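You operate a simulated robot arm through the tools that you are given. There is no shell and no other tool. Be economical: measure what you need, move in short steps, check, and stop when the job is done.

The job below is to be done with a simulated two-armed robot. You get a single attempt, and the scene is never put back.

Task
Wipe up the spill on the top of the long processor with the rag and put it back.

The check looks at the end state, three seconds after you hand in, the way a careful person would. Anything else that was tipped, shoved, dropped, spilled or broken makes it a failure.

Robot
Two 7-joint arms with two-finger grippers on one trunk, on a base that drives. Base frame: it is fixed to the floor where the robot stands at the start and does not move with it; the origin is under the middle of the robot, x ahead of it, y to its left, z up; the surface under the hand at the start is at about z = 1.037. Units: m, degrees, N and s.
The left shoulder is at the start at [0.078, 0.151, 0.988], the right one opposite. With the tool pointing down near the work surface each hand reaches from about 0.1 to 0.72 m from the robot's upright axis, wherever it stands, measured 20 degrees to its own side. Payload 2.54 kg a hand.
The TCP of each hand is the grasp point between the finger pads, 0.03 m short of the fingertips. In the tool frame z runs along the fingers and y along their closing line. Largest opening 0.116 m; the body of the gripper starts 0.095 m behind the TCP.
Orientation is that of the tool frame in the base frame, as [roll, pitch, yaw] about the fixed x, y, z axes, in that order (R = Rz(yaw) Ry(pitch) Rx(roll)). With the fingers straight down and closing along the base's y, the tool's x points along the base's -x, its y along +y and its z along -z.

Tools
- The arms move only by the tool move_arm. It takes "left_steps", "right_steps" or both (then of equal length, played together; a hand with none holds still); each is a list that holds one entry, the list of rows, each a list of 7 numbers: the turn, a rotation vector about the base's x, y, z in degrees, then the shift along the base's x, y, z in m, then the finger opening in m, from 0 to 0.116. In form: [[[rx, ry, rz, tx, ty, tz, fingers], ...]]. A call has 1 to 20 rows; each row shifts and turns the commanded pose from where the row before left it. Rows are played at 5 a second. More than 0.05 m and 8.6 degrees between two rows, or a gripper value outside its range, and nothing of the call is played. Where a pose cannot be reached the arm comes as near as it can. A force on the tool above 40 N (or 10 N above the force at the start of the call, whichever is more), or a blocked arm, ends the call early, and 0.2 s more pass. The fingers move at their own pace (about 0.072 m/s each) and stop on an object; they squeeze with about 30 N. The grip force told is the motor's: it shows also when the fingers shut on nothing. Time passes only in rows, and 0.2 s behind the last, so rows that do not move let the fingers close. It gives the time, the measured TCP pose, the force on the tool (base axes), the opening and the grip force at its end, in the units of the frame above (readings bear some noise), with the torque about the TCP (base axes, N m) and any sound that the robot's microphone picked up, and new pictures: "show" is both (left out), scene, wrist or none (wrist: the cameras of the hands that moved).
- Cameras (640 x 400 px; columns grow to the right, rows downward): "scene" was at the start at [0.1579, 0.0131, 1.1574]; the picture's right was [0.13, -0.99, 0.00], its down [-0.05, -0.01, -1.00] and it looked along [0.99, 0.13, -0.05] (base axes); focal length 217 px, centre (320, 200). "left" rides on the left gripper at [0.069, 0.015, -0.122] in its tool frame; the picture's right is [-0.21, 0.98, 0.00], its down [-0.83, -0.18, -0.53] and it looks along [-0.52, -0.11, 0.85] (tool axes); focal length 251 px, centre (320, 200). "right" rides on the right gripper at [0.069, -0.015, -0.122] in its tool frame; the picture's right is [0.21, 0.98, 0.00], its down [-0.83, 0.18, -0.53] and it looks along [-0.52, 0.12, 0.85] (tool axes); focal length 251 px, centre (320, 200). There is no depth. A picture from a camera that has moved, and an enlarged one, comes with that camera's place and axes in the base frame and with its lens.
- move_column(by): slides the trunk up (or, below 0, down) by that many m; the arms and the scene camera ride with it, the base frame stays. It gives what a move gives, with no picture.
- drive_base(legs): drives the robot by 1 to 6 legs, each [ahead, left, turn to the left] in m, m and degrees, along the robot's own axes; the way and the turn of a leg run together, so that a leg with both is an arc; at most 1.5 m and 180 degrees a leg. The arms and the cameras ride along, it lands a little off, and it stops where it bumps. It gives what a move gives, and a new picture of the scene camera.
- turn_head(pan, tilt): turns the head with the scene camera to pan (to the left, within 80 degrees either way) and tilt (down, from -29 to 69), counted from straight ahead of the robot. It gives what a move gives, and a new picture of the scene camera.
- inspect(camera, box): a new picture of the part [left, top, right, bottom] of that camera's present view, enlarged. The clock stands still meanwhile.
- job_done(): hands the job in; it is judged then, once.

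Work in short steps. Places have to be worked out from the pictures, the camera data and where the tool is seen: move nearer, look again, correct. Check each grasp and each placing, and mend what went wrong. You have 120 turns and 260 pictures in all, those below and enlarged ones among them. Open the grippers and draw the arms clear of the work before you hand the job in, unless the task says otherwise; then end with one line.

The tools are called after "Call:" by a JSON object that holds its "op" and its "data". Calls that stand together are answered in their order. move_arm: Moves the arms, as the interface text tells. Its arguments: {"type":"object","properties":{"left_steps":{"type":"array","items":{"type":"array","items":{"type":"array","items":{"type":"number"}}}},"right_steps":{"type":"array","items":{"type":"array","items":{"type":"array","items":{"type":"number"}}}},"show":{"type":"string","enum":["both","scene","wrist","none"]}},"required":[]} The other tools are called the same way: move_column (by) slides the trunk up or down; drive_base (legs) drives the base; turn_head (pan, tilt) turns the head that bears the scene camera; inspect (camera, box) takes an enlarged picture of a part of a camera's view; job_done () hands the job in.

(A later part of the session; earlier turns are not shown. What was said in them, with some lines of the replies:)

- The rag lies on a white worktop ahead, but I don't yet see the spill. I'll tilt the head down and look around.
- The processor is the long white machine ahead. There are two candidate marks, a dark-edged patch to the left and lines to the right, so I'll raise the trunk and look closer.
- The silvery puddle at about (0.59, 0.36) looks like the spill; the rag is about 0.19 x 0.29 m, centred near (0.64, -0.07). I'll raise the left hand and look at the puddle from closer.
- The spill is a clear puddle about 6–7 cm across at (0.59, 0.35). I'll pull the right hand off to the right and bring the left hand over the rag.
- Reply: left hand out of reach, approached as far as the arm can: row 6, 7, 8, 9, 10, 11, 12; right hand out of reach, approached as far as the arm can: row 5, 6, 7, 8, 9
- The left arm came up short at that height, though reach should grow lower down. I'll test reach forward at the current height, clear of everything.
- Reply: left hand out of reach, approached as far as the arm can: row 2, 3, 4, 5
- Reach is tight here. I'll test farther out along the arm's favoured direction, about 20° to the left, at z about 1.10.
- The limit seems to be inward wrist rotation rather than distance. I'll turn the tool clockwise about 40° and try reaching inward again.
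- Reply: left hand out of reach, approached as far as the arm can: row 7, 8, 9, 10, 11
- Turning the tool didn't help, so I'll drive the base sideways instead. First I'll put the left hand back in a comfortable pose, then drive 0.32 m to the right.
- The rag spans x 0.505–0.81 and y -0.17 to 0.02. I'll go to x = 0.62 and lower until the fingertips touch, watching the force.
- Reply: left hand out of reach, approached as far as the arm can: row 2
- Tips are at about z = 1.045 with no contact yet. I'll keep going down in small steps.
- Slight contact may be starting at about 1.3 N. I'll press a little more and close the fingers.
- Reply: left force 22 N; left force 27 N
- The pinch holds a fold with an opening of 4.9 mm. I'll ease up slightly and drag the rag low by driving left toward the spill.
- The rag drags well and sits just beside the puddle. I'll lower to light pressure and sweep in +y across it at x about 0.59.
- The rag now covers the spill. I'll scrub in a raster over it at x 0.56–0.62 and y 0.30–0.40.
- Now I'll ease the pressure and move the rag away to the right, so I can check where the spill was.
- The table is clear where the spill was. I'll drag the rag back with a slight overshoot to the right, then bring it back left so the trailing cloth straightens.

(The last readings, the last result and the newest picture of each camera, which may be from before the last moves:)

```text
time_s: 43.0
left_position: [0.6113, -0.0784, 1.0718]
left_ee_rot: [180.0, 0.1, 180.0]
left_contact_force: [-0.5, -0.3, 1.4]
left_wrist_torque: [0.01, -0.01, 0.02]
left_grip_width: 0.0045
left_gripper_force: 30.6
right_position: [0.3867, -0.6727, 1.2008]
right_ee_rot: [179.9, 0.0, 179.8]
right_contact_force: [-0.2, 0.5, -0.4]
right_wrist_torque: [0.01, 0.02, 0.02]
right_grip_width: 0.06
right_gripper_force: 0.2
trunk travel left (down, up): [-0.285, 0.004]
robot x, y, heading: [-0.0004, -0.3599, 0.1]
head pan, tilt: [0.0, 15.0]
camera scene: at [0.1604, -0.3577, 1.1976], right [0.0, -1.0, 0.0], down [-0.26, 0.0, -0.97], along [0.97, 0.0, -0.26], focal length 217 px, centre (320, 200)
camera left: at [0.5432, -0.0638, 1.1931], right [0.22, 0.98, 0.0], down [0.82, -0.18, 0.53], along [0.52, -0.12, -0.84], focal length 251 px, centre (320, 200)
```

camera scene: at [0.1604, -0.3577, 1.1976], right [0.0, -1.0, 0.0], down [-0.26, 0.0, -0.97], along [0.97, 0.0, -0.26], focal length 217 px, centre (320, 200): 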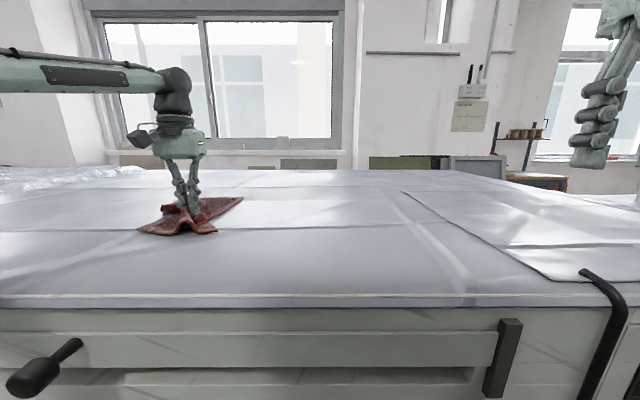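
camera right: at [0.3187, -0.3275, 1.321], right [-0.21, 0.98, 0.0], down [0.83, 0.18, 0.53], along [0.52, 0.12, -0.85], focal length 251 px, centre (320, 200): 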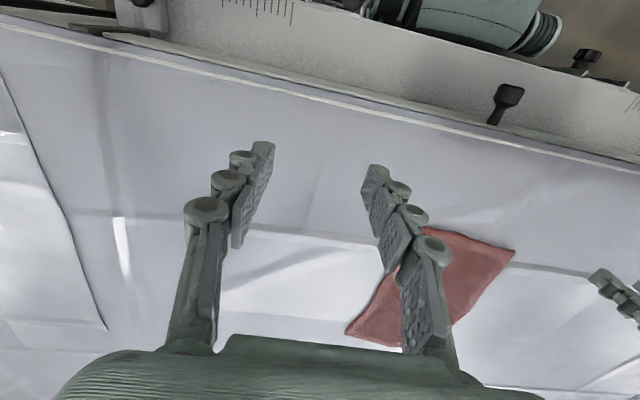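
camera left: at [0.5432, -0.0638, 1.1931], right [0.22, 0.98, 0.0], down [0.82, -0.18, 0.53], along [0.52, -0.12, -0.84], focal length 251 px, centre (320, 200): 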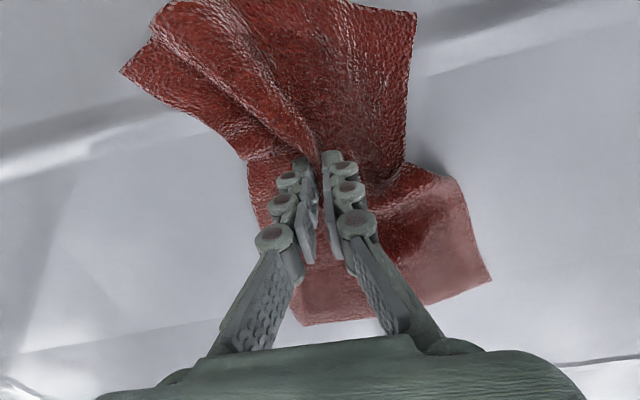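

The grip point is back at its original place. I'll open the fingers and lift clear, then check how the rag lies.

Call:
{"op": "move_arm", "data": {"left_steps": [[[0, 0, 0, 0, 0, 0, 0.02], [0, 0, 0, 0, 0, 0, 0.03], [0, 0, 0, 0, 0, 0.01, 0.03], [0, 0, 0, -0.01, 0, 0.03, 0.03], [0, 0, 0, -0.03, 0, 0.04, 0.03], [0, 0, 0, -0.03, 0, 0.04, 0.03], [0, 0, 0, -0.03, 0, 0.04, 0.03], [0, 0, 0, 0, 0, 0, 0.03]]], "show": "both"}}

```text
time_s: 44.8
left_position: [0.5108, -0.0778, 1.233]
left_ee_rot: [-179.9, 0.2, 179.8]
left_contact_force: [0.8, 0.1, -0.5]
left_wrist_torque: [0.0, 0.0, 0.01]
left_grip_width: 0.0301
left_gripper_force: 0.0
right_position: [0.3878, -0.6718, 1.2002]
right_ee_rot: [-180.0, 0.0, 179.9]
right_contact_force: [-0.8, -0.3, 0.9]
right_wrist_torque: [-0.01, 0.0, -0.01]
right_grip_width: 0.06
right_gripper_force: 0.0
trunk travel left (down, up): [-0.285, 0.004]
robot x, y, heading: [-0.0004, -0.357, 0.1]
head pan, tilt: [0.0, 15.0]
camera scene: at [0.161, -0.3575, 1.1974], right [0.0, -1.0, 0.0], down [-0.26, 0.0, -0.97], along [0.97, 0.0, -0.26], focal length 217 px, centre (320, 200)
camera left: at [0.4421, -0.0621, 1.3542], right [0.22, 0.98, 0.0], down [0.82, -0.18, 0.54], along [0.52, -0.12, -0.84], focal length 251 px, centre (320, 200)
```

scene: 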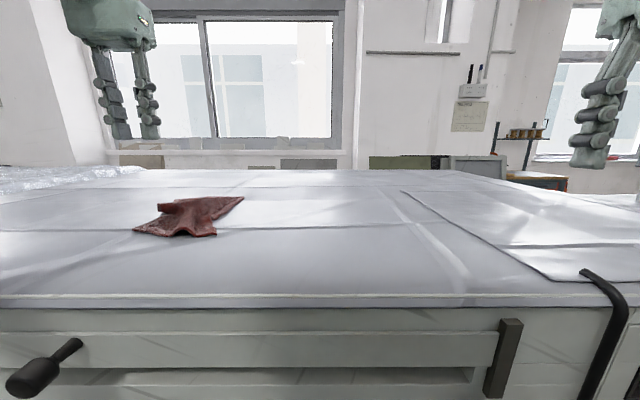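
left: 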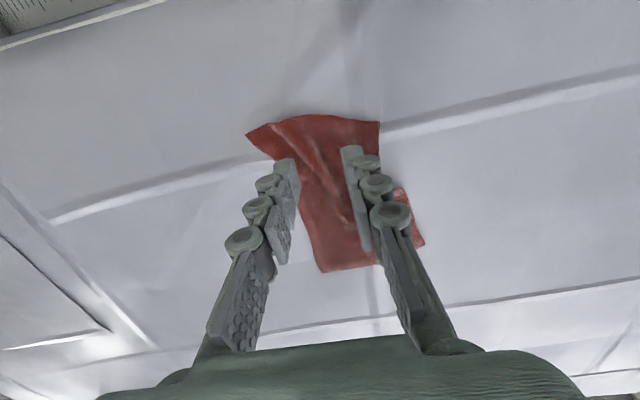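

The rag's corners are within about 2–5 cm of the original and its centre within 1 cm. I'll drive back to the starting place and check the spill area from above.

Call:
{"op": "drive_base", "data": {"legs": [[0, 0.36, 0]]}}

Call:
{"op": "inspect", "data": {"camera": "left", "box": [160, 60, 640, 360]}}

Call:
{"op": "inspect", "data": {"camera": "scene", "box": [80, 150, 440, 375]}}

```text
time_s: 48.8
left_position: [0.5149, 0.2772, 1.2323]
left_ee_rot: [-179.9, 0.1, 179.7]
left_contact_force: [0.3, 0.5, 0.3]
left_wrist_torque: [-0.02, -0.07, -0.01]
left_grip_width: 0.0301
left_gripper_force: 0.1
right_position: [0.3869, -0.3181, 1.2011]
right_ee_rot: [-180.0, 0.0, 179.5]
right_contact_force: [0.3, 0.3, 0.4]
right_wrist_torque: [-0.03, 0.03, 0.01]
right_grip_width: 0.0601
right_gripper_force: 0.0
trunk travel left (down, up): [-0.285, 0.004]
robot x, y, heading: [0.0021, 0.0012, -0.3]
head pan, tilt: [0.0, 15.0]
camera scene: at [0.1627, -0.001, 1.1976], right [-0.01, -1.0, 0.0], down [-0.26, 0.0, -0.97], along [0.97, -0.01, -0.26], focal length 217 px, centre (320, 200)
```

scene: 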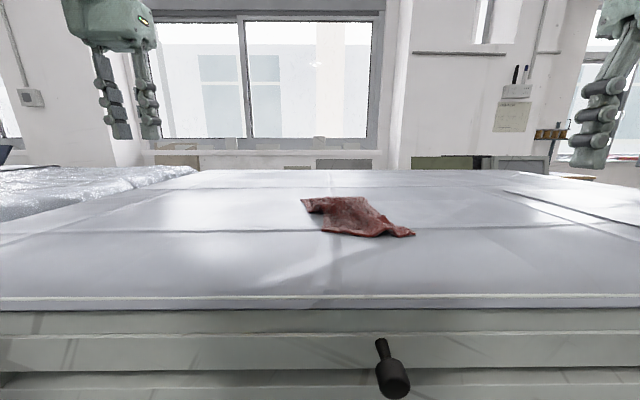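

```text
1.33 times, centred on (400, 210) of left
camera zoom: at [0.4459, 0.2927, 1.3542], right [0.22, 0.98, 0.0], down [0.82, -0.19, 0.54], along [0.52, -0.12, -0.84], focal length 335 px, centre (213, 187)
```

zoom: 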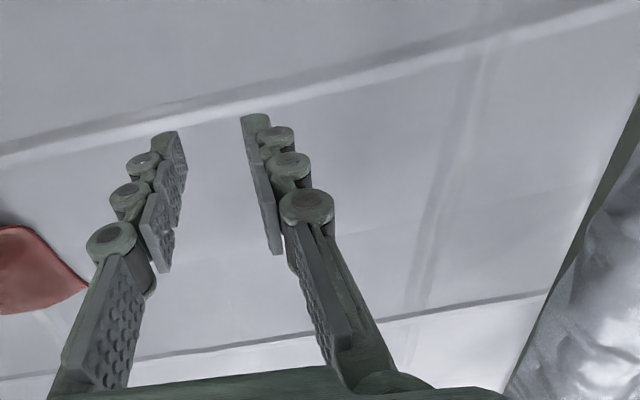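

```text
1.78 times, centred on (260, 262) of scene
camera zoom: at [0.1627, -0.001, 1.1976], right [-0.01, -1.0, 0.0], down [-0.26, 0.0, -0.97], along [0.97, -0.01, -0.26], focal length 386 px, centre (427, 89)
```

zoom: 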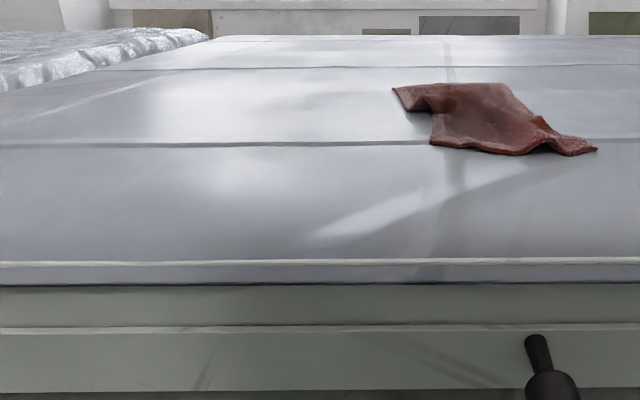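

The spill area is clean, the rag is back in its place, and both arms are well clear. I'm handing in.

Call:
{"op": "job_done", "data": {}}

```text
The job is handed in.
```

I wiped up the spill on the long processor with the rag and put the rag back, slightly wrinkled, with its centre about 1 cm from where it started. The spill area looks clean in the last pictures, nothing else was disturbed, and both arms are clear.
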